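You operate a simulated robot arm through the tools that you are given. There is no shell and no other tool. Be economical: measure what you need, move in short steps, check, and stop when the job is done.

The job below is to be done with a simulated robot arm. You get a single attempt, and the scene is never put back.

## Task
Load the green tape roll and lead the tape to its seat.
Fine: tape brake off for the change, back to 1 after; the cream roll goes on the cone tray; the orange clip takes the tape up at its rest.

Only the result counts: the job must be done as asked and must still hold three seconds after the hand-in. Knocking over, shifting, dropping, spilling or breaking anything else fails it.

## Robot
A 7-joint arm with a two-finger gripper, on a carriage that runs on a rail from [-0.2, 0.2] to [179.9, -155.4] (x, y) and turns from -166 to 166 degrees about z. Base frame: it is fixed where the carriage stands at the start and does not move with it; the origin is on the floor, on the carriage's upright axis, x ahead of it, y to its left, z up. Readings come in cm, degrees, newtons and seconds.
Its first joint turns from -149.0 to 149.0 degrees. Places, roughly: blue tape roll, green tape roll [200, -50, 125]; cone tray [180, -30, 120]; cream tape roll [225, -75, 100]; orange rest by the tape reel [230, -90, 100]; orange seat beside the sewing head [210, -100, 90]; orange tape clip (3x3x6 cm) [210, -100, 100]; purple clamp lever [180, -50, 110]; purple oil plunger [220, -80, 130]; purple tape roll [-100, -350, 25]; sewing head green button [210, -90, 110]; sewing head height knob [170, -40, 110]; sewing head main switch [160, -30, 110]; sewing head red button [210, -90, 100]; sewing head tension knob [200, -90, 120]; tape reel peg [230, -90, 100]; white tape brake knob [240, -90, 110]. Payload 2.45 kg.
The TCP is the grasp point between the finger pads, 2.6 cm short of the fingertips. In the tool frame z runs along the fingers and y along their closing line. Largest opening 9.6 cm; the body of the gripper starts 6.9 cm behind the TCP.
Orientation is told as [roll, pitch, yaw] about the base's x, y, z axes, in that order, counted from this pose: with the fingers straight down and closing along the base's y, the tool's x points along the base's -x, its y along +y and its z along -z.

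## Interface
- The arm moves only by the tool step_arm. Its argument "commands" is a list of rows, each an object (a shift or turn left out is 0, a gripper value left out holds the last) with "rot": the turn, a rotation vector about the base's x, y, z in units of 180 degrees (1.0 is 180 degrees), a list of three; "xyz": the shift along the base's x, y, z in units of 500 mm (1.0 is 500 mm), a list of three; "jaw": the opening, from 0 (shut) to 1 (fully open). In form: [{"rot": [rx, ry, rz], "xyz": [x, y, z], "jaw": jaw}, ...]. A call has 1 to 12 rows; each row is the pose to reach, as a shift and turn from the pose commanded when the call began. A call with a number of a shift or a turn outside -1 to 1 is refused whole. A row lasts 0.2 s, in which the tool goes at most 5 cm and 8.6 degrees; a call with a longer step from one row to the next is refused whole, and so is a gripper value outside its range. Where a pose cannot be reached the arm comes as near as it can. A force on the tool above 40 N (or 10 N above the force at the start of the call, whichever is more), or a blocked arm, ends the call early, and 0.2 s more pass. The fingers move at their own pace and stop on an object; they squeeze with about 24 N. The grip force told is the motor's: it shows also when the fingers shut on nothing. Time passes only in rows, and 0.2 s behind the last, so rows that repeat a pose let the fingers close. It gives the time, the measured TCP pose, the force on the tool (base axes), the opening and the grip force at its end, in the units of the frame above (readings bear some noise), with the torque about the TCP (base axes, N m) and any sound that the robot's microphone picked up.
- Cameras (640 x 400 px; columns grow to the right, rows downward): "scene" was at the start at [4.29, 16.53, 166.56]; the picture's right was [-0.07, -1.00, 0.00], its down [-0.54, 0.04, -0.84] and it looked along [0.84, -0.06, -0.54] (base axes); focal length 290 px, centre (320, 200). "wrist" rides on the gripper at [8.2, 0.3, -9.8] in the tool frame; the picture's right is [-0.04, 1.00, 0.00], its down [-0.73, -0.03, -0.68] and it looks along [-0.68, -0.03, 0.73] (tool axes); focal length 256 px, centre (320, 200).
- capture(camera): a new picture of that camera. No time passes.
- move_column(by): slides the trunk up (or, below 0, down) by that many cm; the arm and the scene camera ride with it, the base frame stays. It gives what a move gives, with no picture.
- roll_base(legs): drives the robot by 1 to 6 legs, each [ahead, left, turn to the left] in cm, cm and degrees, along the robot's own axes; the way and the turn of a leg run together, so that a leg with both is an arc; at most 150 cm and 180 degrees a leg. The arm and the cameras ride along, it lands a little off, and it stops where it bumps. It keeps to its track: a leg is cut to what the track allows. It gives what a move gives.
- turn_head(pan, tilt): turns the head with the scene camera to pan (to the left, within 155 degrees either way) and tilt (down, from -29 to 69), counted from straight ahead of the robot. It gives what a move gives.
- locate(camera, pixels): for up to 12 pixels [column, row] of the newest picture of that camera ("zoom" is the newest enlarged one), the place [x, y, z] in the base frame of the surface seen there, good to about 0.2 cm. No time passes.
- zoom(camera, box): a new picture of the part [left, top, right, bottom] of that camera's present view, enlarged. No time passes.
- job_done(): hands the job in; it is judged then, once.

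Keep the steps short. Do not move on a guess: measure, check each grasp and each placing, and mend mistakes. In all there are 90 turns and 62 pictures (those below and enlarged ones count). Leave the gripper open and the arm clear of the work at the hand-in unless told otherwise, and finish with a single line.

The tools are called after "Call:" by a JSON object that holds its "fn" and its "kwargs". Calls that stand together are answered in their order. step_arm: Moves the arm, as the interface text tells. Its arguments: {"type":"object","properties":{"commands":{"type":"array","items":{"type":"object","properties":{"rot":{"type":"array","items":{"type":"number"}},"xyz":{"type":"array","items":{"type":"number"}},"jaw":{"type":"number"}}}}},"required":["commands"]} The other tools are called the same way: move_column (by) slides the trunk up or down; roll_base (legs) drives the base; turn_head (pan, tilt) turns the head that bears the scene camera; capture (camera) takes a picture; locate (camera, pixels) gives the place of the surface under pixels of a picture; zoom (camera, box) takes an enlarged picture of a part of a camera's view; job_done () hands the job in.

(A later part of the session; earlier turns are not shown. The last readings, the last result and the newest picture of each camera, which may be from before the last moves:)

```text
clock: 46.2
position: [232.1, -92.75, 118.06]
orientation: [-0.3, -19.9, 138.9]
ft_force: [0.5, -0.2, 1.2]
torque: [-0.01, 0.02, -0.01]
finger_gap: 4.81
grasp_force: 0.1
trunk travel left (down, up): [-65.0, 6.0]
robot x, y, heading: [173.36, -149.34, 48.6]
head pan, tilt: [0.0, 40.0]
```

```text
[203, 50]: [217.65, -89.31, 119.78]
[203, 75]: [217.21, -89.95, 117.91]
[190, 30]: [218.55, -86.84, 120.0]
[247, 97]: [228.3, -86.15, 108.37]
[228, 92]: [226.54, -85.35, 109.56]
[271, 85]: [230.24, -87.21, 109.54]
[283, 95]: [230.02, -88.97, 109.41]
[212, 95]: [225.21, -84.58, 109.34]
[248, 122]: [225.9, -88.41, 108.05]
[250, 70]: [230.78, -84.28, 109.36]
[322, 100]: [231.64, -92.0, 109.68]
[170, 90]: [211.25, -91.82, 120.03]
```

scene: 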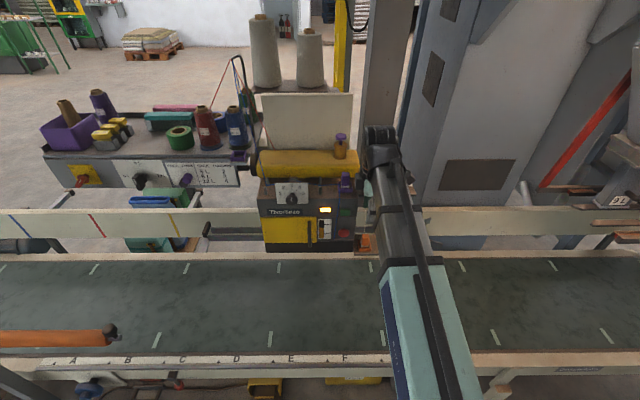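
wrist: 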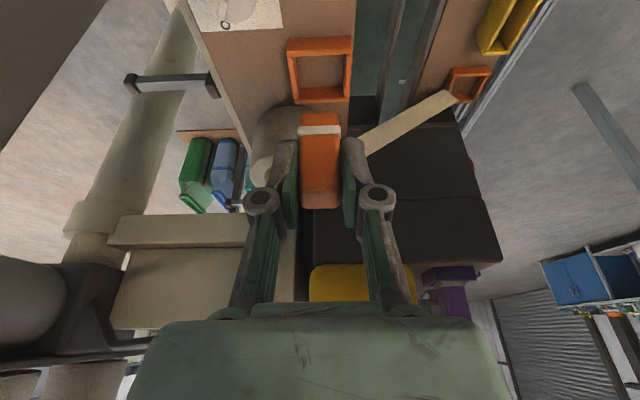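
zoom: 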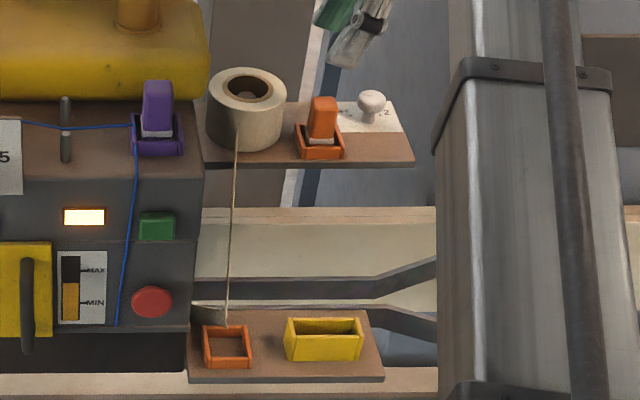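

Roll centre is about (228.4, -86.2), with a diameter of about 6.5 and a top at 109.4. The yellow cover ends near the roll's left, so I'll keep the 20° lean, open fully, move over it and look.

Call:
{"fn": "step_arm", "kwargs": {"commands": [{"xyz": [-0.033, 0.0625, 0], "jaw": 1}, {"xyz": [-0.066, 0.125, 0], "jaw": 1}, {"xyz": [-0.066, 0.125, -0.04], "jaw": 1}]}}

Call:
{"fn": "capture", "kwargs": {"camera": "wrist"}}

```text
clock: 47.0
position: [228.98, -86.33, 115.94]
orientation: [-0.3, -19.8, 138.9]
ft_force: [-0.4, 1.1, 0.7]
torque: [-0.04, -0.04, 0.0]
finger_gap: 9.59
grasp_force: 0.1
trunk travel left (down, up): [-65.0, 6.0]
robot x, y, heading: [172.81, -149.29, 48.4]
head pan, tilt: [0.0, 40.0]
```

```text
29 pictures are left
```

wrist: 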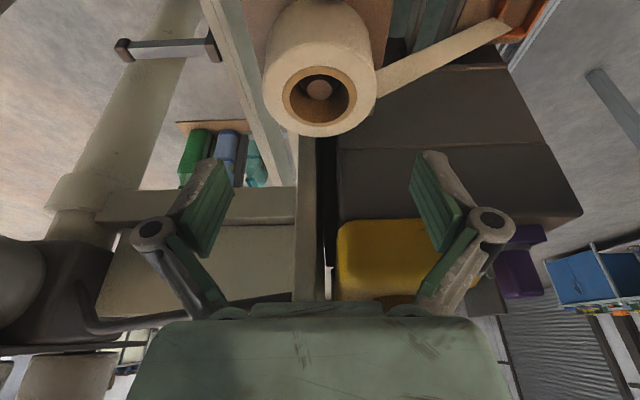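

The roll is centred (column 320) between the open fingers. I'll descend 8.2 cm and close.

Call:
{"fn": "step_arm", "kwargs": {"commands": [{"xyz": [-0.002, -0.002, -0.06]}, {"xyz": [-0.002, -0.002, -0.11]}, {"xyz": [-0.002, -0.002, -0.15]}, {"xyz": [-0.002, -0.002, -0.164]}]}}

Call:
{"fn": "step_arm", "kwargs": {"commands": [{"jaw": 0.5}, {"jaw": 0.5}, {"jaw": 0.5}]}}

Call:
{"fn": "zoom", "kwargs": {"camera": "scene", "box": [340, 140, 440, 220]}}

```text
clock: 48.0
position: [228.71, -86.55, 107.73]
orientation: [-0.3, -19.8, 139.1]
ft_force: [0.3, 0.0, -0.1]
torque: [-0.01, 0.0, 0.01]
finger_gap: 9.59
grasp_force: 0.0
trunk travel left (down, up): [-65.0, 6.0]
robot x, y, heading: [172.87, -149.66, 48.7]
head pan, tilt: [0.0, 40.0]
```

```text
clock: 48.8
position: [228.74, -86.59, 107.87]
orientation: [-0.4, -19.9, 139.0]
ft_force: [2.3, -0.7, 5.6]
torque: [0.14, -0.05, -0.01]
finger_gap: 7.11
grasp_force: 24.1
trunk travel left (down, up): [-65.0, 6.0]
robot x, y, heading: [172.79, -149.63, 48.7]
head pan, tilt: [0.0, 40.0]
```

```text
5.00 times, centred on (390, 180) of scene
```

zoom: 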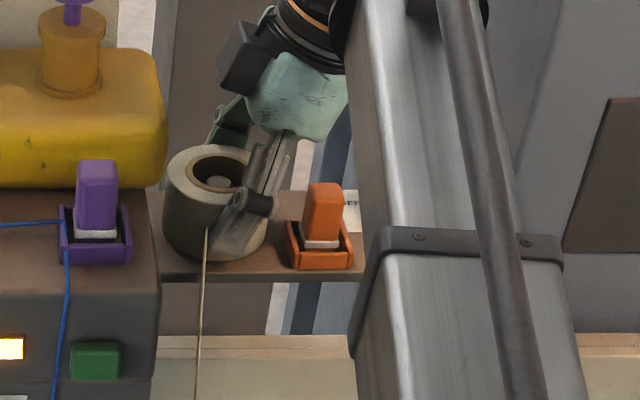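

Gripped at 7.1 cm. I'll lift it straight up off the peg and check the hold.

Call:
{"fn": "step_arm", "kwargs": {"commands": [{"xyz": [0, 0, 0.04]}, {"xyz": [0, 0, 0.08]}, {"xyz": [0, 0, 0.14]}, {"xyz": [0, 0, 0.2]}]}}

Call:
{"fn": "capture", "kwargs": {"camera": "wrist"}}

Call:
{"fn": "zoom", "kwargs": {"camera": "scene", "box": [340, 120, 460, 260]}}

```text
clock: 49.8
position: [228.9, -86.59, 117.83]
orientation: [-0.2, -19.9, 139.0]
ft_force: [0.0, -0.6, 0.2]
torque: [0.01, -0.04, 0.03]
finger_gap: 4.83
grasp_force: 0.1
trunk travel left (down, up): [-65.0, 6.0]
robot x, y, heading: [172.82, -149.02, 48.4]
head pan, tilt: [0.0, 40.0]
```

```text
27 pictures are left
```

wrist: 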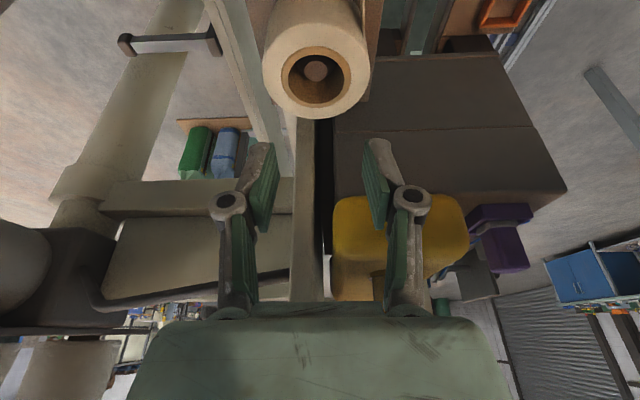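

```text
2.86 times, centred on (400, 190) of scene
```

zoom: 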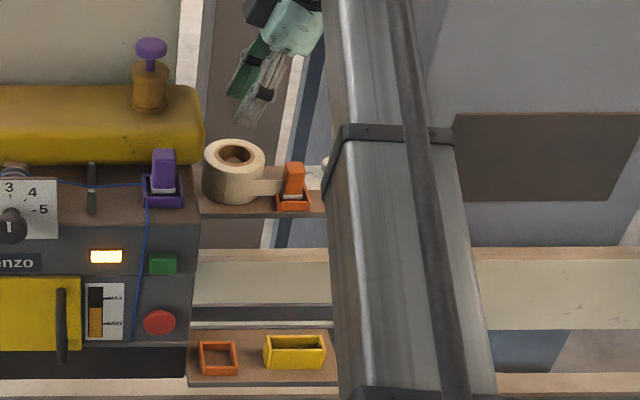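

The roll slipped out of the jaws and is still standing on the peg; its tape now runs to the clip in the rest. I'll measure the roll's true centre from this view to correct the grasp.

Call:
{"fn": "locate", "kwargs": {"camera": "wrist", "pixels": [[317, 116], [317, 104], [317, 48], [266, 68], [366, 62], [283, 78], [351, 74], [316, 72], [290, 105], [348, 100]]}}

```text
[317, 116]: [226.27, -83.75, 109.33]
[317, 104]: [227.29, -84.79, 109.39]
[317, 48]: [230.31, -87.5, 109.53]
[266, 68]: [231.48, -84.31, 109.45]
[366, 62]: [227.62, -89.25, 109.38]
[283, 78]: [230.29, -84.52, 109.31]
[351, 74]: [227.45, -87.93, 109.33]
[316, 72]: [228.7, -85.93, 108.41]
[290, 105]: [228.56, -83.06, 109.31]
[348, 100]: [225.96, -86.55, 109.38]
```

The roll centre is (228.8, -86.15), so the grasp was nearly centred. I'll try again slightly lower with a full-closing command, and lift just 1.5 cm while reading the force.

Call:
{"fn": "step_arm", "kwargs": {"commands": [{"xyz": [0.003, 0.004, 0], "jaw": 1}, {"xyz": [0.003, 0.004, -0.07], "jaw": 1}, {"xyz": [0.003, 0.004, -0.14], "jaw": 1}, {"xyz": [0.003, 0.004, -0.19], "jaw": 1}, {"xyz": [0.003, 0.004, -0.206], "jaw": 1}]}}

Call:
{"fn": "step_arm", "kwargs": {"commands": [{"jaw": 0}, {"jaw": 0}, {"jaw": 0}, {"jaw": 0}, {"jaw": 0}]}}

Call:
{"fn": "step_arm", "kwargs": {"commands": [{"xyz": [0, 0, 0.006]}, {"xyz": [0, 0, 0.012]}]}}

```text
clock: 51.0
position: [228.92, -86.34, 107.64]
orientation: [-0.4, -19.8, 139.0]
ft_force: [0.2, 0.7, -0.2]
torque: [0.02, 0.01, 0.03]
finger_gap: 9.62
grasp_force: 0.2
trunk travel left (down, up): [-65.0, 6.0]
robot x, y, heading: [173.12, -149.64, 48.7]
head pan, tilt: [0.0, 40.0]
```

```text
clock: 52.2
position: [228.91, -86.36, 107.54]
orientation: [-0.4, -19.9, 139.0]
ft_force: [0.3, -0.7, 3.8]
torque: [-0.02, 0.0, 0.0]
finger_gap: 7.08
grasp_force: 23.5
trunk travel left (down, up): [-65.0, 6.0]
robot x, y, heading: [173.08, -149.5, 48.8]
head pan, tilt: [0.0, 40.0]
```

```text
clock: 52.8
position: [228.82, -86.29, 108.22]
orientation: [-0.2, -19.9, 138.9]
ft_force: [-0.1, 0.4, -0.7]
torque: [-0.01, 0.01, 0.01]
finger_gap: 7.12
grasp_force: 24.0
trunk travel left (down, up): [-65.0, 6.0]
robot x, y, heading: [172.79, -149.43, 48.7]
head pan, tilt: [0.0, 40.0]
```

Call:
{"fn": "step_arm", "kwargs": {"commands": [{"xyz": [0, 0, 0.015]}, {"xyz": [0, 0, 0.03]}]}}

Call:
{"fn": "capture", "kwargs": {"camera": "wrist"}}

```text
clock: 53.4
position: [228.9, -86.29, 109.75]
orientation: [-0.3, -19.9, 139.0]
ft_force: [0.4, -0.6, -1.4]
torque: [0.01, 0.0, -0.01]
finger_gap: 7.12
grasp_force: 23.9
trunk travel left (down, up): [-65.0, 6.0]
robot x, y, heading: [172.94, -149.26, 48.5]
head pan, tilt: [0.0, 40.0]
```

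```text
25 pictures are left
```

wrist: 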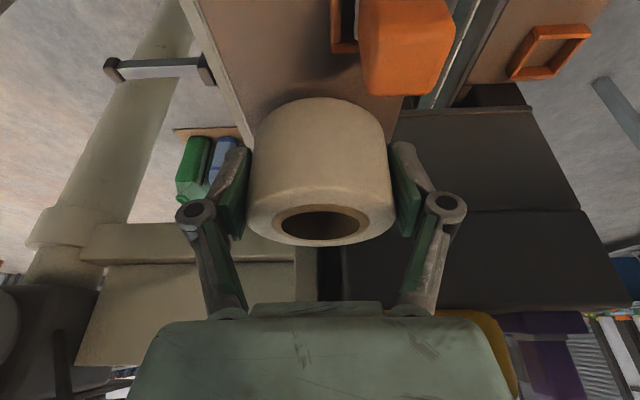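

This time the roll came up with the fingers (the tape has let go, gap steady at 7.12). I'll lift gently until it clears the peg.

Call:
{"fn": "step_arm", "kwargs": {"commands": [{"xyz": [0, 0, 0.02]}, {"xyz": [0, 0, 0.04]}, {"xyz": [0, 0, 0.06]}, {"xyz": [0, 0, 0.08]}, {"xyz": [0, 0, 0.1]}, {"xyz": [0, 0, 0.12]}]}}

Call:
{"fn": "zoom", "kwargs": {"camera": "scene", "box": [340, 100, 440, 220]}}

```text
clock: 54.8
position: [228.95, -86.35, 115.66]
orientation: [-0.3, -20.0, 138.9]
ft_force: [-0.9, -0.3, -0.7]
torque: [0.01, -0.04, 0.01]
finger_gap: 7.09
grasp_force: 24.3
trunk travel left (down, up): [-65.0, 6.0]
robot x, y, heading: [173.08, -149.29, 48.5]
head pan, tilt: [0.0, 40.0]
```

```text
3.33 times, centred on (390, 160) of scene
```

zoom: 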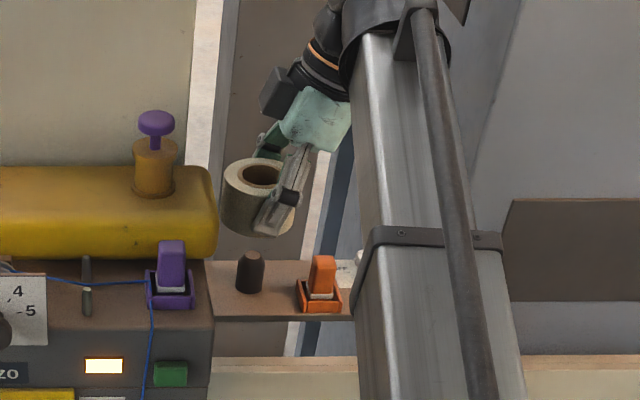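

The roll hangs free and the peg is empty. I'll pull straight back 34 cm toward the robot, clear of the sewing-head front.

Call:
{"fn": "step_arm", "kwargs": {"commands": [{"xyz": [-0.0556, -0.0643, 0]}, {"xyz": [-0.1112, -0.1287, 0]}, {"xyz": [-0.1668, -0.193, 0]}, {"xyz": [-0.2224, -0.2574, 0]}, {"xyz": [-0.278, -0.3217, 0]}, {"xyz": [-0.3336, -0.3861, 0]}, {"xyz": [-0.3892, -0.4504, 0]}, {"xyz": [-0.4447, -0.5148, 0]}]}}

```text
clock: 56.6
position: [206.67, -111.62, 114.64]
orientation: [-0.7, -19.8, 138.9]
ft_force: [-0.1, 0.5, -0.6]
torque: [-0.04, 0.01, 0.0]
finger_gap: 7.09
grasp_force: 24.0
out of reach, approached as far as the arm can: row 8
trunk travel left (down, up): [-65.0, 6.0]
robot x, y, heading: [172.54, -149.42, 48.7]
head pan, tilt: [0.0, 40.0]
```

The TCP is at n≈50.7, ahead of the machine front by 10 cm. I'll drive left along the rail to the tray in two legs, then raise the trunk.

Call:
{"fn": "roll_base", "kwargs": {"legs": [[0, 36, 0], [0, 35.7, 0]]}}

Call:
{"fn": "move_column", "kwargs": {"by": 6}}

Call:
{"fn": "turn_head", "kwargs": {"pan": 0, "tilt": 35}}

Call:
{"fn": "capture", "kwargs": {"camera": "scene"}}

```text
clock: 60.9
position: [151.68, -64.02, 114.66]
orientation: [-0.6, -19.8, 139.1]
ft_force: [0.2, -0.4, -0.1]
torque: [0.0, 0.0, 0.0]
finger_gap: 7.1
grasp_force: 23.8
trunk travel left (down, up): [-65.0, 6.0]
robot x, y, heading: [118.09, -102.12, 49.0]
head pan, tilt: [0.0, 40.0]
```

```text
clock: 61.9
position: [151.59, -63.88, 120.64]
orientation: [-0.7, -19.8, 139.2]
ft_force: [0.6, -0.3, 0.1]
torque: [0.02, 0.0, 0.0]
finger_gap: 7.1
grasp_force: 24.1
trunk travel left (down, up): [-71.0, 0.0]
robot x, y, heading: [118.16, -102.12, 48.7]
head pan, tilt: [0.0, 40.0]
```

```text
clock: 62.6
position: [151.64, -63.88, 120.73]
orientation: [-0.7, -19.8, 139.2]
ft_force: [0.1, 0.0, -0.5]
torque: [-0.03, -0.02, 0.0]
finger_gap: 7.11
grasp_force: 23.5
trunk travel left (down, up): [-71.0, 0.0]
robot x, y, heading: [118.24, -102.08, 48.6]
head pan, tilt: [0.0, 35.0]
```

```text
23 pictures are left
```

scene: 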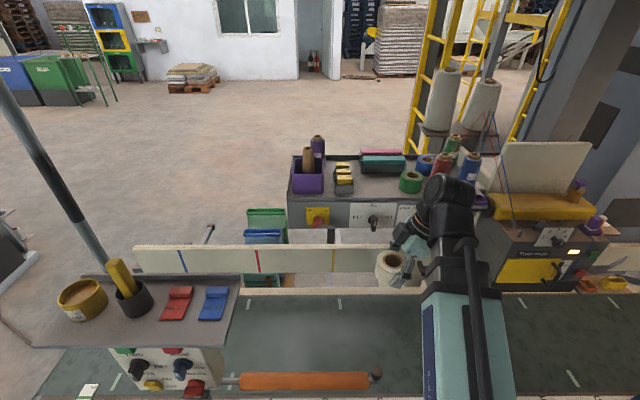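

The roll is still held upright. I'll zoom on the tray and roll and measure the free spot between the yellow boxes and the green roll.

Call:
{"fn": "zoom", "kwargs": {"camera": "scene", "box": [320, 140, 448, 300]}}

Call:
{"fn": "locate", "kwargs": {"camera": "zoom", "pixels": [[90, 125], [75, 140], [130, 125], [110, 92], [190, 92], [195, 112], [262, 110], [228, 90], [228, 132], [130, 150], [239, 352], [245, 290]]}}

```text
2.50 times, centred on (384, 220) of scene
```

zoom: 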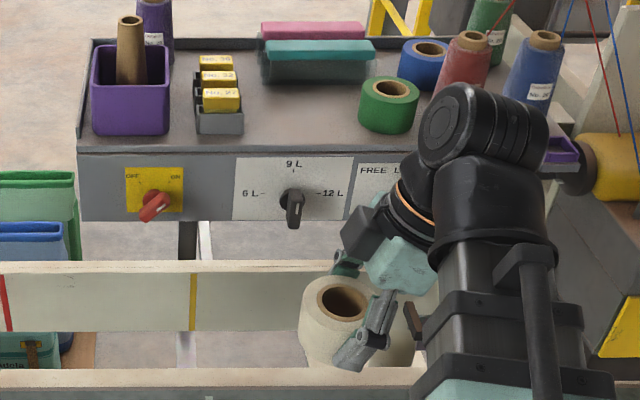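

```text
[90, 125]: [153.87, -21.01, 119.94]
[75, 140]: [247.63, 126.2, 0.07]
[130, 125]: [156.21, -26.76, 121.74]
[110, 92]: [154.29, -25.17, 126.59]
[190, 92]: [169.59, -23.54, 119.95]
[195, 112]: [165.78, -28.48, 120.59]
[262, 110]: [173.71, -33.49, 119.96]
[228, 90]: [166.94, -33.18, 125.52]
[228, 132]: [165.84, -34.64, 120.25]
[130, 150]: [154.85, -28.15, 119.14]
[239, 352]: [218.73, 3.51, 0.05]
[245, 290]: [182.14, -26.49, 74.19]
```

The free spot centre is (175.6, -38.0), between the boxes and the green roll. I'll move the roll over it at z≈127.5.

Call:
{"fn": "step_arm", "kwargs": {"commands": [{"xyz": [0.053, 0.057, 0.02]}, {"xyz": [0.107, 0.114, 0.05]}, {"xyz": [0.16, 0.171, 0.09]}, {"xyz": [0.214, 0.228, 0.13]}, {"xyz": [0.267, 0.285, 0.136]}, {"xyz": [0.32, 0.342, 0.136]}, {"xyz": [0.374, 0.4, 0.136]}, {"xyz": [0.428, 0.457, 0.136]}, {"xyz": [0.481, 0.514, 0.136]}]}}

Call:
{"fn": "capture", "kwargs": {"camera": "wrist"}}

Call:
{"fn": "zoom", "kwargs": {"camera": "scene", "box": [300, 110, 460, 210]}}

```text
clock: 64.6
position: [175.81, -38.23, 127.44]
orientation: [-0.7, -19.9, 139.2]
ft_force: [0.3, -0.8, -0.1]
torque: [-0.02, -0.01, 0.04]
finger_gap: 7.11
grasp_force: 23.7
trunk travel left (down, up): [-71.0, 0.0]
robot x, y, heading: [118.24, -101.53, 48.8]
head pan, tilt: [0.0, 35.0]
```

```text
21 pictures are left
```

wrist: 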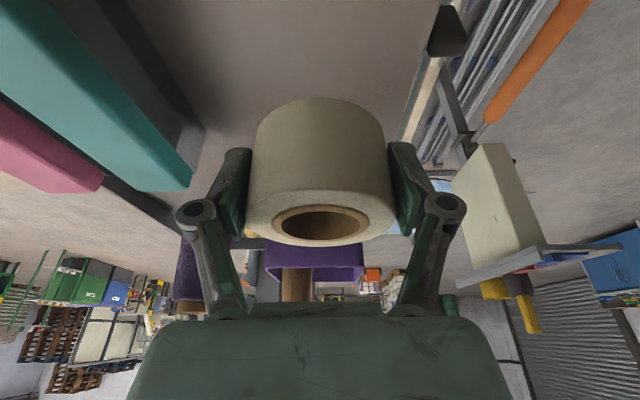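

```text
4.00 times, centred on (380, 160) of scene
```

zoom: 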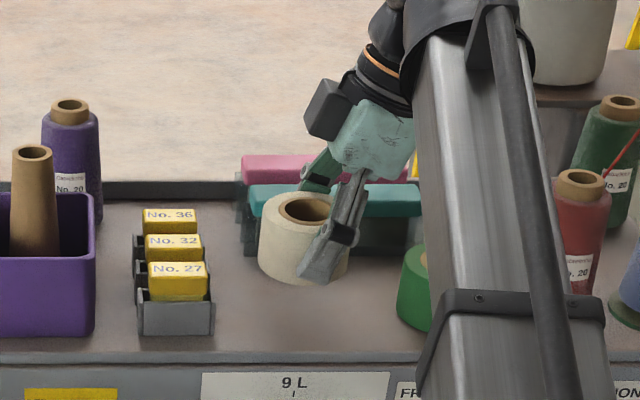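

Call:
{"fn": "locate", "kwargs": {"camera": "wrist", "pixels": [[188, 185], [150, 140], [195, 130], [100, 60], [170, 60], [320, 60], [250, 40], [245, 155]]}}

```text
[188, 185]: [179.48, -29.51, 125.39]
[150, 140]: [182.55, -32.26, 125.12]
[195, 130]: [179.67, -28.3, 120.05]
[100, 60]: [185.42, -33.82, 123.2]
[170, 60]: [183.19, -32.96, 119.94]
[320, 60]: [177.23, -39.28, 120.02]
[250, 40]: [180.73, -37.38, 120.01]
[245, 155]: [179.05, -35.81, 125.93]
```

The teal box front is at n≈95, beyond the fingers (≤92), so there is room. I'll lower 4.3 cm onto the tray gently, watching the force.

Call:
{"fn": "step_arm", "kwargs": {"commands": [{"xyz": [-0.001, 0, -0.04]}, {"xyz": [-0.001, 0, -0.065]}, {"xyz": [-0.001, 0, -0.08]}, {"xyz": [-0.001, 0, -0.085]}]}}

Call:
{"fn": "zoom", "kwargs": {"camera": "scene", "box": [340, 140, 440, 210]}}

```text
clock: 65.6
position: [175.71, -38.1, 123.33]
orientation: [-0.6, -19.7, 139.2]
ft_force: [0.2, -0.1, -0.5]
torque: [-0.02, -0.02, 0.02]
finger_gap: 7.13
grasp_force: 23.8
trunk travel left (down, up): [-71.0, 0.0]
robot x, y, heading: [117.57, -102.01, 49.0]
head pan, tilt: [0.0, 35.0]
```

```text
5.71 times, centred on (390, 175) of scene
```

zoom: 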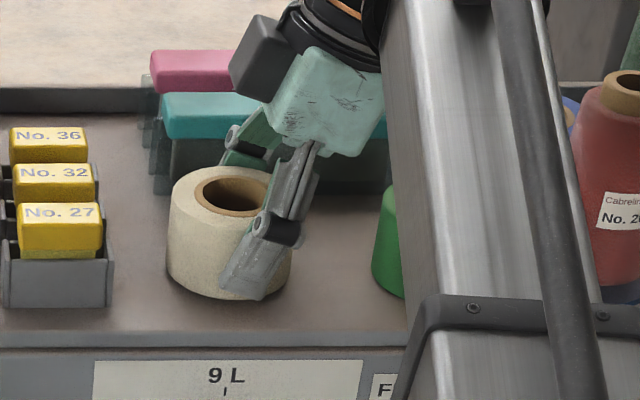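

It's nearly down with no contact yet. I'll lower in 1 mm steps and read the force.

Call:
{"fn": "step_arm", "kwargs": {"commands": [{"xyz": [0, 0, -0.002]}, {"xyz": [0, 0, -0.004]}]}}

Call:
{"fn": "step_arm", "kwargs": {"commands": [{"jaw": 0.8}, {"jaw": 0.95}, {"jaw": 0.95}, {"xyz": [0, 0, 0.05], "jaw": 0.95}, {"xyz": [0, 0, 0.12], "jaw": 0.95}, {"xyz": [0, 0, 0.16], "jaw": 0.95}]}}

Call:
{"fn": "capture", "kwargs": {"camera": "wrist"}}

```text
clock: 66.2
position: [175.68, -38.22, 122.99]
orientation: [-0.8, -19.9, 139.3]
ft_force: [-0.7, 0.1, -0.8]
torque: [-0.01, 0.0, 0.01]
finger_gap: 7.07
grasp_force: 24.3
trunk travel left (down, up): [-71.0, 0.0]
robot x, y, heading: [117.74, -101.95, 48.7]
head pan, tilt: [0.0, 35.0]
```

```text
clock: 67.6
position: [175.7, -38.28, 131.08]
orientation: [-0.8, -19.8, 139.2]
ft_force: [-0.2, 0.3, 0.9]
torque: [0.02, 0.02, -0.03]
finger_gap: 9.14
grasp_force: 0.1
trunk travel left (down, up): [-71.0, 0.0]
robot x, y, heading: [118.31, -102.19, 48.8]
head pan, tilt: [0.0, 35.0]
```

```text
18 pictures are left
```

wrist: 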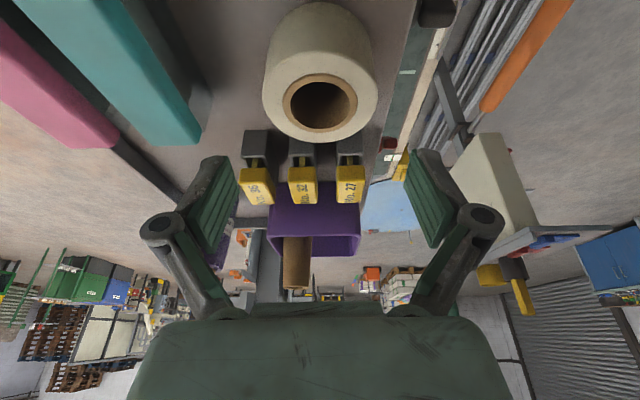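

The cream roll stands on the tray. For the green roll the camera side must avoid the red cone, so I'll move over it while turning the hand 74° clockwise, with the lean then toward the robot.

Call:
{"fn": "step_arm", "kwargs": {"commands": [{"rot": [0, 0, -0.046], "jaw": 1}, {"rot": [0, 0, -0.092]}, {"rot": [0, 0, -0.138]}, {"rot": [0, 0, -0.184]}, {"rot": [0, 0, -0.23]}, {"xyz": [0.04, -0.038, 0], "rot": [0, 0, -0.276]}, {"xyz": [0.083, -0.077, 0], "rot": [0, 0, -0.322]}, {"xyz": [0.125, -0.115, 0], "rot": [0, 0, -0.368]}, {"xyz": [0.166, -0.154, 0], "rot": [0, 0, -0.411]}]}}

Call:
{"fn": "capture", "kwargs": {"camera": "wrist"}}

```text
clock: 69.6
position: [183.83, -45.96, 131.1]
orientation: [-0.7, -20.0, 64.9]
ft_force: [-0.1, 0.6, -0.2]
torque: [0.04, 0.0, -0.01]
finger_gap: 9.57
grasp_force: 0.0
trunk travel left (down, up): [-71.0, 0.0]
robot x, y, heading: [117.8, -102.12, 48.9]
head pan, tilt: [0.0, 35.0]
```

```text
17 pictures are left
```

wrist: 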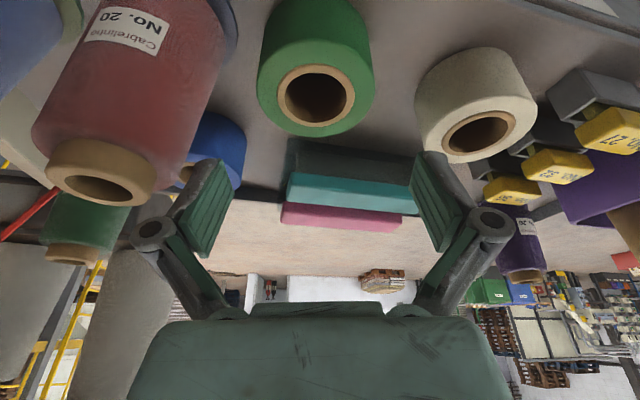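

Call:
{"fn": "locate", "kwargs": {"camera": "wrist", "pixels": [[278, 95], [354, 95], [316, 66], [316, 127], [315, 135], [260, 85], [373, 85], [235, 165], [225, 55], [205, 110], [420, 110], [100, 170]]}}

```text
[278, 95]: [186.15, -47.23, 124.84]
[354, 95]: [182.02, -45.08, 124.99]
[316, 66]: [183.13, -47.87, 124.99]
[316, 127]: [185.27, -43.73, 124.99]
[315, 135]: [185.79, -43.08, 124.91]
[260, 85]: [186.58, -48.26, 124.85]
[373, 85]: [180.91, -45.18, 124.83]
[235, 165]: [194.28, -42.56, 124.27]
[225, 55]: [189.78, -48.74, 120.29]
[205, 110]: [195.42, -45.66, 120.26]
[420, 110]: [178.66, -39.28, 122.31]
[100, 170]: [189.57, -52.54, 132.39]
```

Green roll centre is (184.15, -46.0), radius about 3.5. One finger would come near the red cone's base disc, so I'll turn 25° back to yaw 90 and narrow the opening. Then I'll descend 7.9 cm.

Call:
{"fn": "step_arm", "kwargs": {"commands": [{"rot": [0, 0, 0.046], "jaw": 0.88}, {"rot": [0, 0, 0.092], "jaw": 0.88}, {"xyz": [0.0064, -0.0068, 0], "rot": [0, 0, 0.139], "jaw": 0.88}, {"xyz": [0.0064, -0.0068, -0.04], "rot": [0, 0, 0.139], "jaw": 0.88}]}}

Call:
{"fn": "capture", "kwargs": {"camera": "wrist"}}

```text
clock: 70.6
position: [184.25, -46.29, 129.1]
orientation: [-0.6, -19.8, 90.2]
ft_force: [0.6, -0.4, 0.0]
torque: [0.01, -0.03, 0.03]
finger_gap: 8.42
grasp_force: 0.1
trunk travel left (down, up): [-71.0, 0.0]
robot x, y, heading: [117.97, -101.87, 48.8]
head pan, tilt: [0.0, 35.0]
```

```text
16 pictures are left
```

wrist: 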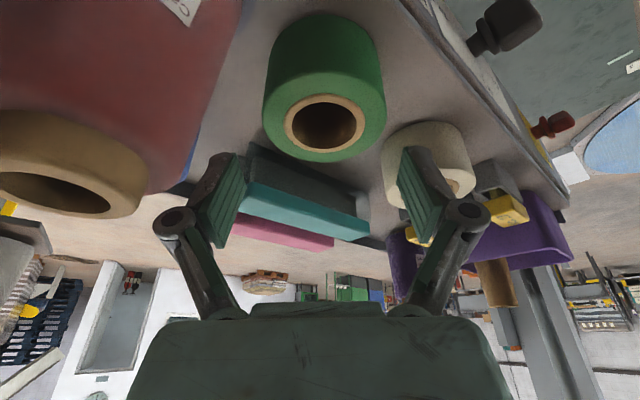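

The roll is centred. Before descending I'll check the red cone's distance from the camera side.

Call:
{"fn": "locate", "kwargs": {"camera": "wrist", "pixels": [[15, 180], [128, 190], [60, 207], [55, 120], [150, 140], [200, 60], [230, 150], [215, 110]]}}

```text
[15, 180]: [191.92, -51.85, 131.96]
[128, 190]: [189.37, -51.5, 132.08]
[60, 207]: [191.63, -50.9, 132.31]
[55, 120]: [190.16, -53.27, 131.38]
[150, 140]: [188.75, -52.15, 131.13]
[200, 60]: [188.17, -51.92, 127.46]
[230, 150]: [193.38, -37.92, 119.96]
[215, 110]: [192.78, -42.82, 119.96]
```

The hand's end would pass within a few mm of the red cone's top at yaw 90. I'll use yaw 77, which clears the cone by about 1.2 cm and the disc by 0.6 cm, then descend.

Call:
{"fn": "step_arm", "kwargs": {"commands": [{"rot": [0, 0, -0.036], "jaw": 0.84}, {"xyz": [-0.004, 0, 0], "rot": [0, 0, -0.0722], "jaw": 0.84}, {"xyz": [-0.004, 0, -0.04], "rot": [0, 0, -0.0722], "jaw": 0.84}, {"xyz": [-0.004, 0, -0.08], "rot": [0, 0, -0.0722], "jaw": 0.84}, {"xyz": [-0.004, 0, -0.114], "rot": [0, 0, -0.0722], "jaw": 0.84}]}}

Call:
{"fn": "step_arm", "kwargs": {"commands": [{"jaw": 0}, {"jaw": 0}, {"jaw": 0}, {"jaw": 0}]}}

Call:
{"fn": "step_arm", "kwargs": {"commands": [{"xyz": [0, 0, 0.015]}, {"xyz": [0, 0, 0.04]}, {"xyz": [0, 0, 0.08]}, {"xyz": [0, 0, 0.12]}]}}

Call:
{"fn": "capture", "kwargs": {"camera": "wrist"}}

```text
clock: 71.8
position: [184.09, -46.33, 123.29]
orientation: [-0.6, -19.9, 77.2]
ft_force: [0.0, -0.5, 0.2]
torque: [0.0, 0.02, -0.01]
finger_gap: 8.05
grasp_force: 0.0
trunk travel left (down, up): [-71.0, 0.0]
robot x, y, heading: [118.42, -101.73, 48.9]
head pan, tilt: [0.0, 35.0]
```

```text
clock: 72.8
position: [184.11, -46.26, 123.41]
orientation: [-0.6, -20.0, 77.2]
ft_force: [-1.1, 0.1, 2.3]
torque: [0.06, 0.0, -0.02]
finger_gap: 7.1
grasp_force: 23.8
trunk travel left (down, up): [-71.0, 0.0]
robot x, y, heading: [117.92, -101.58, 48.9]
head pan, tilt: [0.0, 35.0]
```

```text
clock: 73.8
position: [184.2, -46.28, 129.35]
orientation: [-0.8, -19.8, 77.2]
ft_force: [-0.3, -0.7, -1.0]
torque: [0.02, 0.01, -0.01]
finger_gap: 7.08
grasp_force: 23.6
trunk travel left (down, up): [-71.0, 0.0]
robot x, y, heading: [117.75, -101.64, 48.8]
head pan, tilt: [0.0, 35.0]
```

```text
15 pictures are left
```

wrist: 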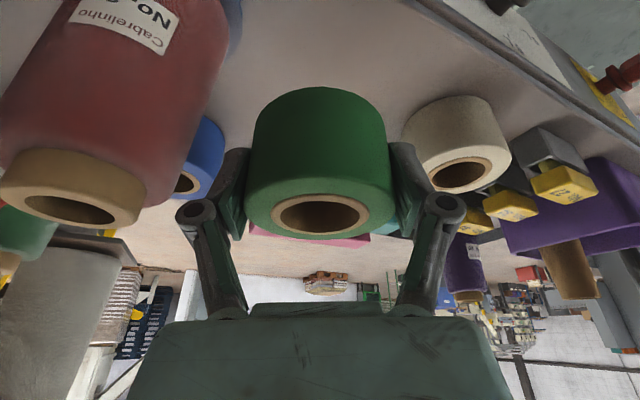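

The green roll is held (gap 7.08). I'll pull it back off the tray toward the robot, lowering to z≈121 past the edge and turning the hand back to yaw 139.

Call:
{"fn": "step_arm", "kwargs": {"commands": [{"xyz": [-0.0563, -0.0651, 0]}, {"xyz": [-0.1126, -0.1302, 0]}, {"xyz": [-0.1689, -0.1953, 0]}, {"xyz": [-0.2252, -0.2604, -0.03], "rot": [0, 0, 0.044]}, {"xyz": [-0.2815, -0.3255, -0.06], "rot": [0, 0, 0.088]}, {"xyz": [-0.3378, -0.3906, -0.09], "rot": [0, 0, 0.132]}, {"xyz": [-0.3941, -0.4557, -0.12], "rot": [0, 0, 0.176]}, {"xyz": [-0.445, -0.5148, -0.16], "rot": [0, 0, 0.22]}, {"xyz": [-0.445, -0.5148, -0.16], "rot": [0, 0, 0.264]}, {"xyz": [-0.445, -0.5148, -0.16], "rot": [0, 0, 0.308]}, {"xyz": [-0.445, -0.5148, -0.16], "rot": [0, 0, 0.3445]}]}}

Call:
{"fn": "capture", "kwargs": {"camera": "wrist"}}

```text
clock: 76.2
position: [162.38, -70.77, 118.78]
orientation: [-1.4, -19.8, 139.4]
ft_force: [1.1, 0.0, -1.6]
torque: [-0.03, 0.03, 0.03]
finger_gap: 7.1
grasp_force: 24.3
out of reach, approached as far as the arm can: row 10, 11
trunk travel left (down, up): [-71.0, 0.0]
robot x, y, heading: [118.14, -101.95, 48.7]
head pan, tilt: [0.0, 35.0]
```

```text
14 pictures are left
```

wrist: 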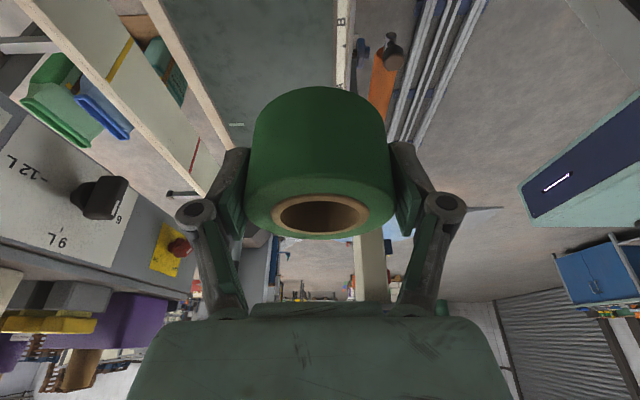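

The TCP is at n≈52.6. I'll drive right along the rail 66 cm, back to the reel station.

Call:
{"fn": "roll_base", "kwargs": {"legs": [[0, -33, 0], [0, -33, 0]]}}

Call:
{"fn": "turn_head", "kwargs": {"pan": -5, "tilt": 40}}

```text
clock: 80.1
position: [212.72, -114.47, 118.63]
orientation: [-1.4, -19.7, 138.5]
ft_force: [0.6, 0.3, -0.5]
torque: [-0.02, 0.03, -0.03]
finger_gap: 7.14
grasp_force: 23.9
trunk travel left (down, up): [-71.0, 0.0]
robot x, y, heading: [167.23, -144.93, 47.9]
head pan, tilt: [0.0, 35.0]
```

```text
clock: 80.8
position: [212.59, -114.41, 118.75]
orientation: [-1.4, -19.5, 138.3]
ft_force: [0.0, -0.5, 0.1]
torque: [-0.02, 0.0, 0.01]
finger_gap: 7.1
grasp_force: 23.5
trunk travel left (down, up): [-71.0, 0.0]
robot x, y, heading: [167.79, -144.8, 47.9]
head pan, tilt: [-5.0, 40.0]
```

I'll bring the roll over the peg at z≈117: first sideways in front of the machine, then straight in.

Call:
{"fn": "step_arm", "kwargs": {"commands": [{"xyz": [-0.047, 0.04, -0.015], "rot": [-0.0046, 0.004, 0.005]}, {"xyz": [-0.094, 0.081, -0.03], "rot": [-0.0046, 0.004, 0.005]}, {"xyz": [-0.042, 0.141, -0.03], "rot": [-0.0046, 0.004, 0.005]}, {"xyz": [0.0105, 0.2015, -0.03], "rot": [-0.0046, 0.004, 0.005]}, {"xyz": [0.063, 0.262, -0.03], "rot": [-0.0046, 0.004, 0.005]}, {"xyz": [0.115, 0.322, -0.03], "rot": [-0.0046, 0.004, 0.005]}, {"xyz": [0.167, 0.382, -0.03], "rot": [-0.0046, 0.004, 0.005]}, {"xyz": [0.22, 0.443, -0.03], "rot": [-0.0046, 0.004, 0.005]}, {"xyz": [0.272, 0.503, -0.03], "rot": [-0.0046, 0.004, 0.005]}, {"xyz": [0.324, 0.563, -0.03], "rot": [-0.0046, 0.004, 0.005]}]}}

Call:
{"fn": "zoom", "kwargs": {"camera": "scene", "box": [320, 90, 448, 230]}}

Call:
{"fn": "capture", "kwargs": {"camera": "wrist"}}

```text
clock: 83.0
position: [228.83, -86.16, 117.12]
orientation: [-0.2, -19.6, 138.7]
ft_force: [-0.2, 0.5, -1.1]
torque: [0.01, 0.0, -0.04]
finger_gap: 7.09
grasp_force: 23.9
trunk travel left (down, up): [-71.0, 0.0]
robot x, y, heading: [167.78, -145.23, 47.9]
head pan, tilt: [-5.0, 40.0]
```

```text
2.86 times, centred on (384, 160) of scene
```

zoom: 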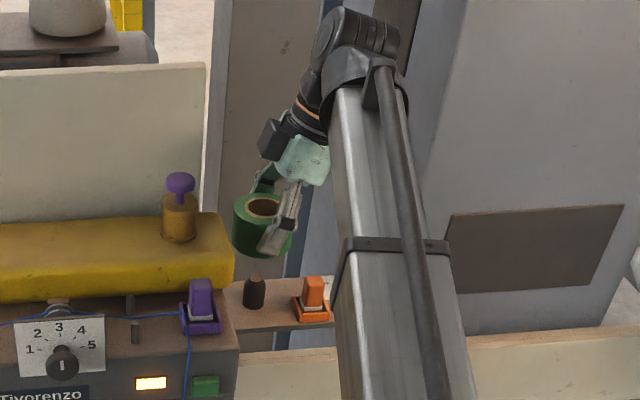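

```text
12 pictures are left
```

wrist: 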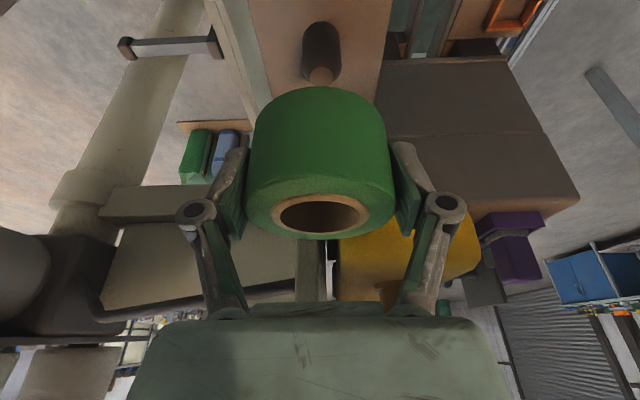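

Call:
{"fn": "locate", "kwargs": {"camera": "wrist", "pixels": [[322, 76], [310, 78], [336, 78], [322, 25], [285, 217], [360, 217], [320, 200], [322, 233]]}}

Call:
{"fn": "locate", "kwargs": {"camera": "zoom", "pixels": [[255, 279], [254, 300], [264, 206]]}}

```text
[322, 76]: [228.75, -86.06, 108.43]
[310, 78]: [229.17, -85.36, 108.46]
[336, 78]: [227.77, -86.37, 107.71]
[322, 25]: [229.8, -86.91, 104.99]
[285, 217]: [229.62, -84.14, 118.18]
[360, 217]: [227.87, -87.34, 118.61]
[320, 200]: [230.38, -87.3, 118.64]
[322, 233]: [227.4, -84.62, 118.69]
```

```text
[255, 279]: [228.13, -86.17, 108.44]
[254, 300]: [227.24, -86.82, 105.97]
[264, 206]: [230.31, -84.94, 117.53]
```

The roll's hole centre (228.8, -85.85) and the peg top (228.5, -86.0) nearly agree. I'll shift by (-0.3, -0.15) and lower over the peg to z≈107.9.

Call:
{"fn": "step_arm", "kwargs": {"commands": [{"xyz": [-0.006, -0.003, -0.04]}, {"xyz": [-0.006, -0.003, -0.08]}, {"xyz": [-0.006, -0.003, -0.12]}, {"xyz": [-0.006, -0.003, -0.15]}, {"xyz": [-0.006, -0.003, -0.17]}, {"xyz": [-0.006, -0.003, -0.18]}, {"xyz": [-0.006, -0.003, -0.185]}]}}

Call:
{"fn": "zoom", "kwargs": {"camera": "scene", "box": [340, 130, 440, 220]}}

```text
clock: 84.6
position: [228.61, -86.43, 108.02]
orientation: [-0.3, -19.6, 139.0]
ft_force: [0.0, -0.9, -1.9]
torque: [-0.01, 0.02, -0.01]
finger_gap: 7.08
grasp_force: 24.5
trunk travel left (down, up): [-71.0, 0.0]
robot x, y, heading: [167.97, -145.01, 47.9]
head pan, tilt: [-5.0, 40.0]
```

```text
4.44 times, centred on (390, 175) of scene
```

zoom: 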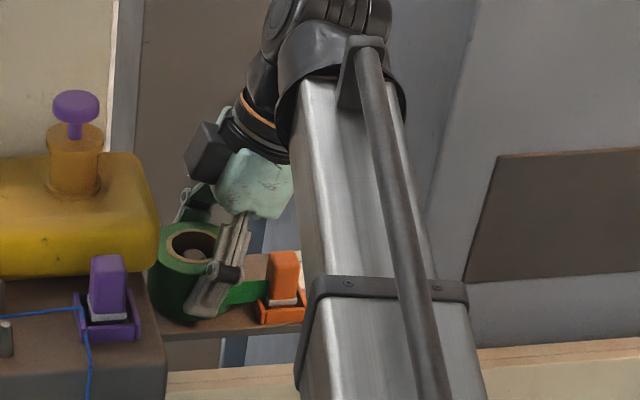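

The roll is on the peg, and green tape now runs from it to the clip in the rest. I'll lower the last 2 mm, release and rise.

Call:
{"fn": "step_arm", "kwargs": {"commands": [{"xyz": [0, 0, -0.004]}, {"xyz": [0, 0, -0.004], "jaw": 0.85}, {"xyz": [0, 0, -0.004], "jaw": 1}, {"xyz": [0, 0, -0.004], "jaw": 1}, {"xyz": [0, 0, 0.05], "jaw": 1}, {"xyz": [0, 0, 0.12], "jaw": 1}, {"xyz": [0, 0, 0.2], "jaw": 1}]}}

Call:
{"fn": "capture", "kwargs": {"camera": "wrist"}}

```text
clock: 86.2
position: [228.61, -86.53, 118.03]
orientation: [-0.3, -19.6, 138.8]
ft_force: [-0.1, -0.1, 0.5]
torque: [-0.01, 0.02, 0.0]
finger_gap: 9.61
grasp_force: 0.0
trunk travel left (down, up): [-71.0, 0.0]
robot x, y, heading: [167.86, -144.37, 47.8]
head pan, tilt: [-5.0, 40.0]
```

```text
10 pictures are left
```

wrist: 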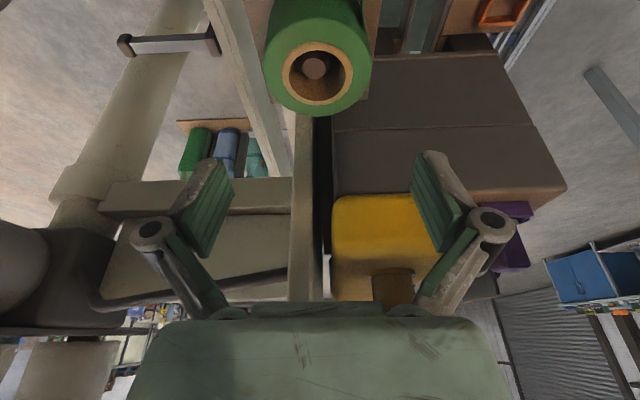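

The green roll sits on the peg. Next I return to the clip at the same pose I released it from, (232.16, -92.72, 109.0), and check before closing.

Call:
{"fn": "step_arm", "kwargs": {"commands": [{"xyz": [0.035, -0.0615, 0], "jaw": 0.5}, {"xyz": [0.07, -0.123, 0], "jaw": 0.5}, {"xyz": [0.07, -0.123, 0], "jaw": 0.5}, {"xyz": [0.07, -0.123, -0.07], "jaw": 0.5}, {"xyz": [0.07, -0.123, -0.13], "jaw": 0.5}, {"xyz": [0.07, -0.123, -0.179], "jaw": 0.5}]}}

Call:
{"fn": "capture", "kwargs": {"camera": "wrist"}}

```text
clock: 87.6
position: [231.99, -92.62, 109.15]
orientation: [-0.2, -19.6, 138.8]
ft_force: [0.3, -0.2, -1.1]
torque: [-0.01, 0.0, -0.03]
finger_gap: 4.79
grasp_force: 0.1
trunk travel left (down, up): [-71.0, 0.0]
robot x, y, heading: [167.79, -145.01, 48.2]
head pan, tilt: [-5.0, 40.0]
```

```text
9 pictures are left
```

wrist: 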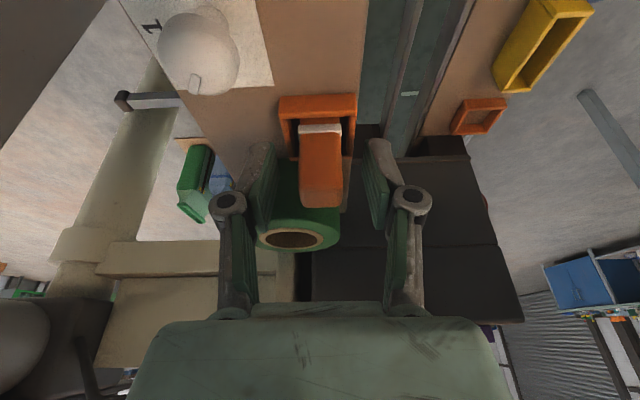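

The clip is centred (column 320). I'll close, then lift 5 cm.

Call:
{"fn": "step_arm", "kwargs": {"commands": [{"jaw": 0.1}, {"jaw": 0.1}, {"jaw": 0.1}, {"jaw": 0.1}, {"xyz": [0, 0, 0.03], "jaw": 0.1}, {"xyz": [0, 0, 0.06], "jaw": 0.1}, {"xyz": [0, 0, 0.1], "jaw": 0.1}]}}

Call:
{"fn": "zoom", "kwargs": {"camera": "scene", "box": [320, 130, 448, 260]}}

```text
clock: 89.2
position: [232.05, -92.75, 113.99]
orientation: [-0.3, -19.6, 138.9]
ft_force: [0.2, 0.0, 0.1]
torque: [0.01, 0.02, -0.02]
finger_gap: 2.1
grasp_force: 24.1
trunk travel left (down, up): [-71.0, 0.0]
robot x, y, heading: [167.99, -144.94, 48.1]
head pan, tilt: [-5.0, 40.0]
```

```text
3.08 times, centred on (384, 195) of scene
```

zoom: 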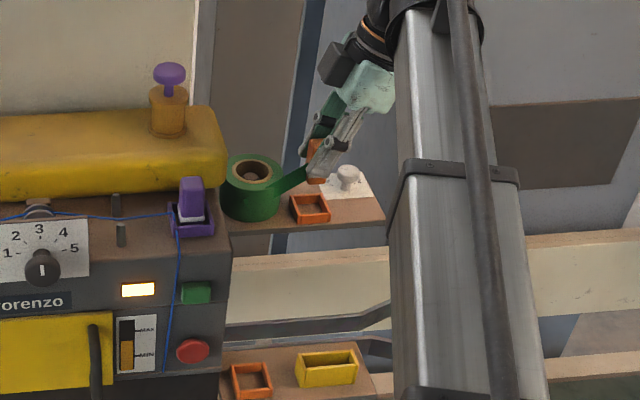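

The clip is held and its green tape follows. I'll carry it forward, then left over the seat, stopping 5 cm above.

Call:
{"fn": "step_arm", "kwargs": {"commands": [{"xyz": [-0.0533, -0.0617, 0]}, {"xyz": [-0.1066, -0.1234, 0]}, {"xyz": [-0.1599, -0.1851, 0]}, {"xyz": [-0.2132, -0.2468, 0]}, {"xyz": [-0.2132, -0.2468, -0.05]}, {"xyz": [-0.2626, -0.2041, -0.09]}, {"xyz": [-0.312, -0.1613, -0.13]}, {"xyz": [-0.361, -0.119, -0.18]}, {"xyz": [-0.361, -0.119, -0.2]}]}}

Call:
{"fn": "capture", "kwargs": {"camera": "wrist"}}

```text
clock: 91.2
position: [213.89, -98.53, 104.11]
orientation: [-0.4, -19.6, 138.8]
ft_force: [-0.6, 0.1, -0.4]
torque: [-0.03, -0.02, 0.01]
finger_gap: 2.07
grasp_force: 24.0
trunk travel left (down, up): [-71.0, 0.0]
robot x, y, heading: [167.51, -144.89, 47.7]
head pan, tilt: [-5.0, 40.0]
```

```text
7 pictures are left
```

wrist: 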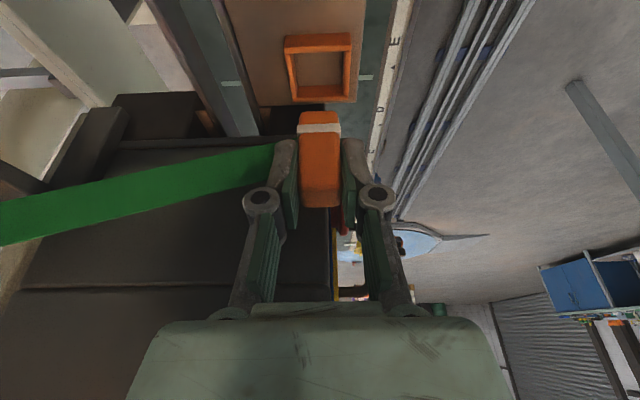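

Compared with the first pick-up view the seat appears shifted about 3 px, so I'll correct +0.25 cm in x. Then I'll lower 4.9 cm into the seat.

Call:
{"fn": "step_arm", "kwargs": {"commands": [{"xyz": [0.005, -0.0004, -0.02]}, {"xyz": [0.005, -0.0004, -0.05]}, {"xyz": [0.005, -0.0004, -0.075]}, {"xyz": [0.005, -0.0004, -0.09]}, {"xyz": [0.005, -0.0004, -0.098]}]}}

Call:
{"fn": "capture", "kwargs": {"camera": "wrist"}}

```text
clock: 92.4
position: [214.14, -98.52, 99.14]
orientation: [-0.3, -19.6, 139.0]
ft_force: [0.1, -0.3, 0.2]
torque: [-0.03, 0.03, -0.02]
finger_gap: 2.09
grasp_force: 24.1
trunk travel left (down, up): [-71.0, 0.0]
robot x, y, heading: [168.13, -144.95, 47.9]
head pan, tilt: [-5.0, 40.0]
```

```text
6 pictures are left
```

wrist: 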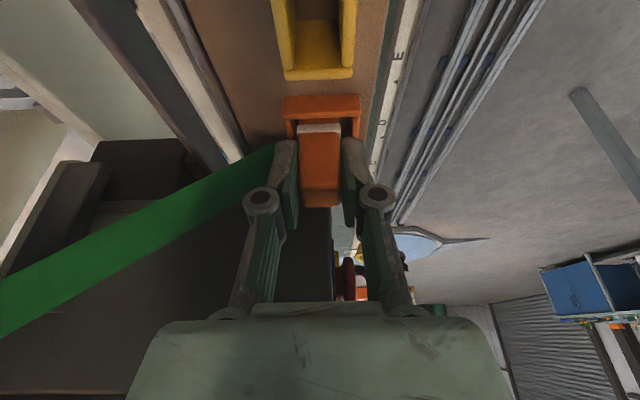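

The clip is inside the seat walls with no side force. I'll release, rise straight up, and check the tape and clip.

Call:
{"fn": "step_arm", "kwargs": {"commands": [{"xyz": [0, 0, -0.002]}, {"xyz": [0, 0, -0.002], "jaw": 0.5}, {"xyz": [0, 0, -0.002], "jaw": 0.5}, {"xyz": [0, 0, 0.06], "jaw": 0.5}, {"xyz": [0, 0, 0.14], "jaw": 0.5}, {"xyz": [0, 0, 0.22], "jaw": 0.5}, {"xyz": [0.06, -0.05, 0.26], "jaw": 0.5}]}}

Call:
{"fn": "zoom", "kwargs": {"camera": "scene", "box": [320, 150, 420, 260]}}

```text
clock: 94.0
position: [217.29, -101.06, 112.21]
orientation: [-0.3, -19.6, 139.0]
ft_force: [0.2, 0.3, -0.4]
torque: [0.0, -0.02, 0.01]
finger_gap: 4.81
grasp_force: 0.0
trunk travel left (down, up): [-71.0, 0.0]
robot x, y, heading: [167.65, -145.03, 48.1]
head pan, tilt: [-5.0, 40.0]
```

```text
3.64 times, centred on (370, 205) of scene
```

zoom: 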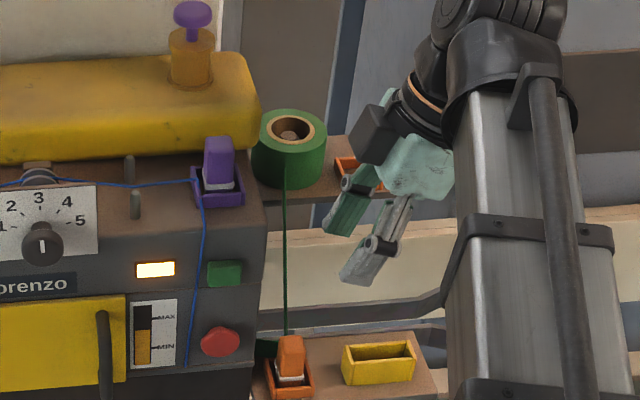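

The green roll is on the peg, with its tape running straight to the clip in the seat. Last comes the brake: I'll move over the knob while bringing the tool upright.

Call:
{"fn": "step_arm", "kwargs": {"commands": [{"xyz": [0.06, 0.01, 0.06], "rot": [-0.02, -0.0235, 0], "jaw": 0.6}, {"xyz": [0.14, 0.03, 0.08], "rot": [-0.045, -0.052, 0], "jaw": 0.6}, {"xyz": [0.22, 0.06, 0.08], "rot": [-0.0712, -0.0824, 0], "jaw": 0.6}, {"xyz": [0.3, 0.09, 0.08], "rot": [-0.0712, -0.0824, 0], "jaw": 0.6}, {"xyz": [0.37, 0.12, 0.08], "rot": [-0.0712, -0.0824, 0], "jaw": 0.6}, {"xyz": [0.431, 0.16, 0.08], "rot": [-0.0712, -0.0824, 0], "jaw": 0.6}]}}

Call:
{"fn": "step_arm", "kwargs": {"commands": [{"rot": [0, 0, -0.045], "jaw": 0.6}, {"rot": [0, 0, -0.09], "jaw": 0.6}, {"rot": [0, 0, -0.135], "jaw": 0.6}, {"rot": [0, 0, -0.183], "jaw": 0.6}, {"rot": [0, 0, -0.183], "jaw": 0.6}]}}

Call:
{"fn": "zoom", "kwargs": {"camera": "wrist", "box": [240, 50, 400, 150]}}

```text
clock: 95.4
position: [239.01, -92.99, 116.12]
orientation: [-0.3, 0.0, 138.9]
ft_force: [-0.2, -0.2, 0.5]
torque: [0.0, -0.02, 0.03]
finger_gap: 5.77
grasp_force: 0.1
trunk travel left (down, up): [-71.0, 0.0]
robot x, y, heading: [167.76, -144.83, 48.0]
head pan, tilt: [-5.0, 40.0]
```

```text
clock: 96.6
position: [238.74, -93.01, 116.13]
orientation: [-0.4, 0.0, 105.8]
ft_force: [0.2, 0.4, 0.4]
torque: [0.02, 0.0, 0.0]
finger_gap: 5.76
grasp_force: 0.0
trunk travel left (down, up): [-71.0, 0.0]
robot x, y, heading: [167.39, -144.91, 48.1]
head pan, tilt: [-5.0, 40.0]
```

```text
4.00 times, centred on (320, 100) of wrist
```

zoom: 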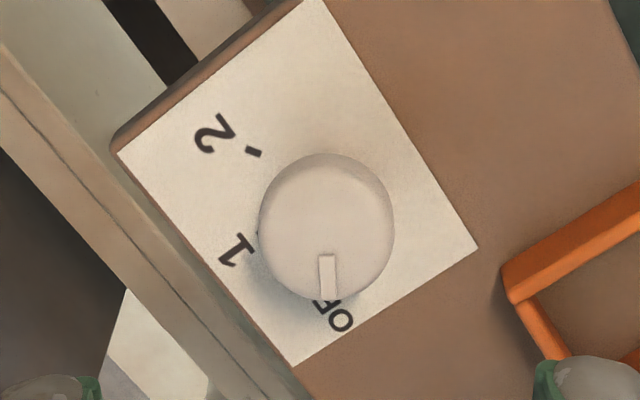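

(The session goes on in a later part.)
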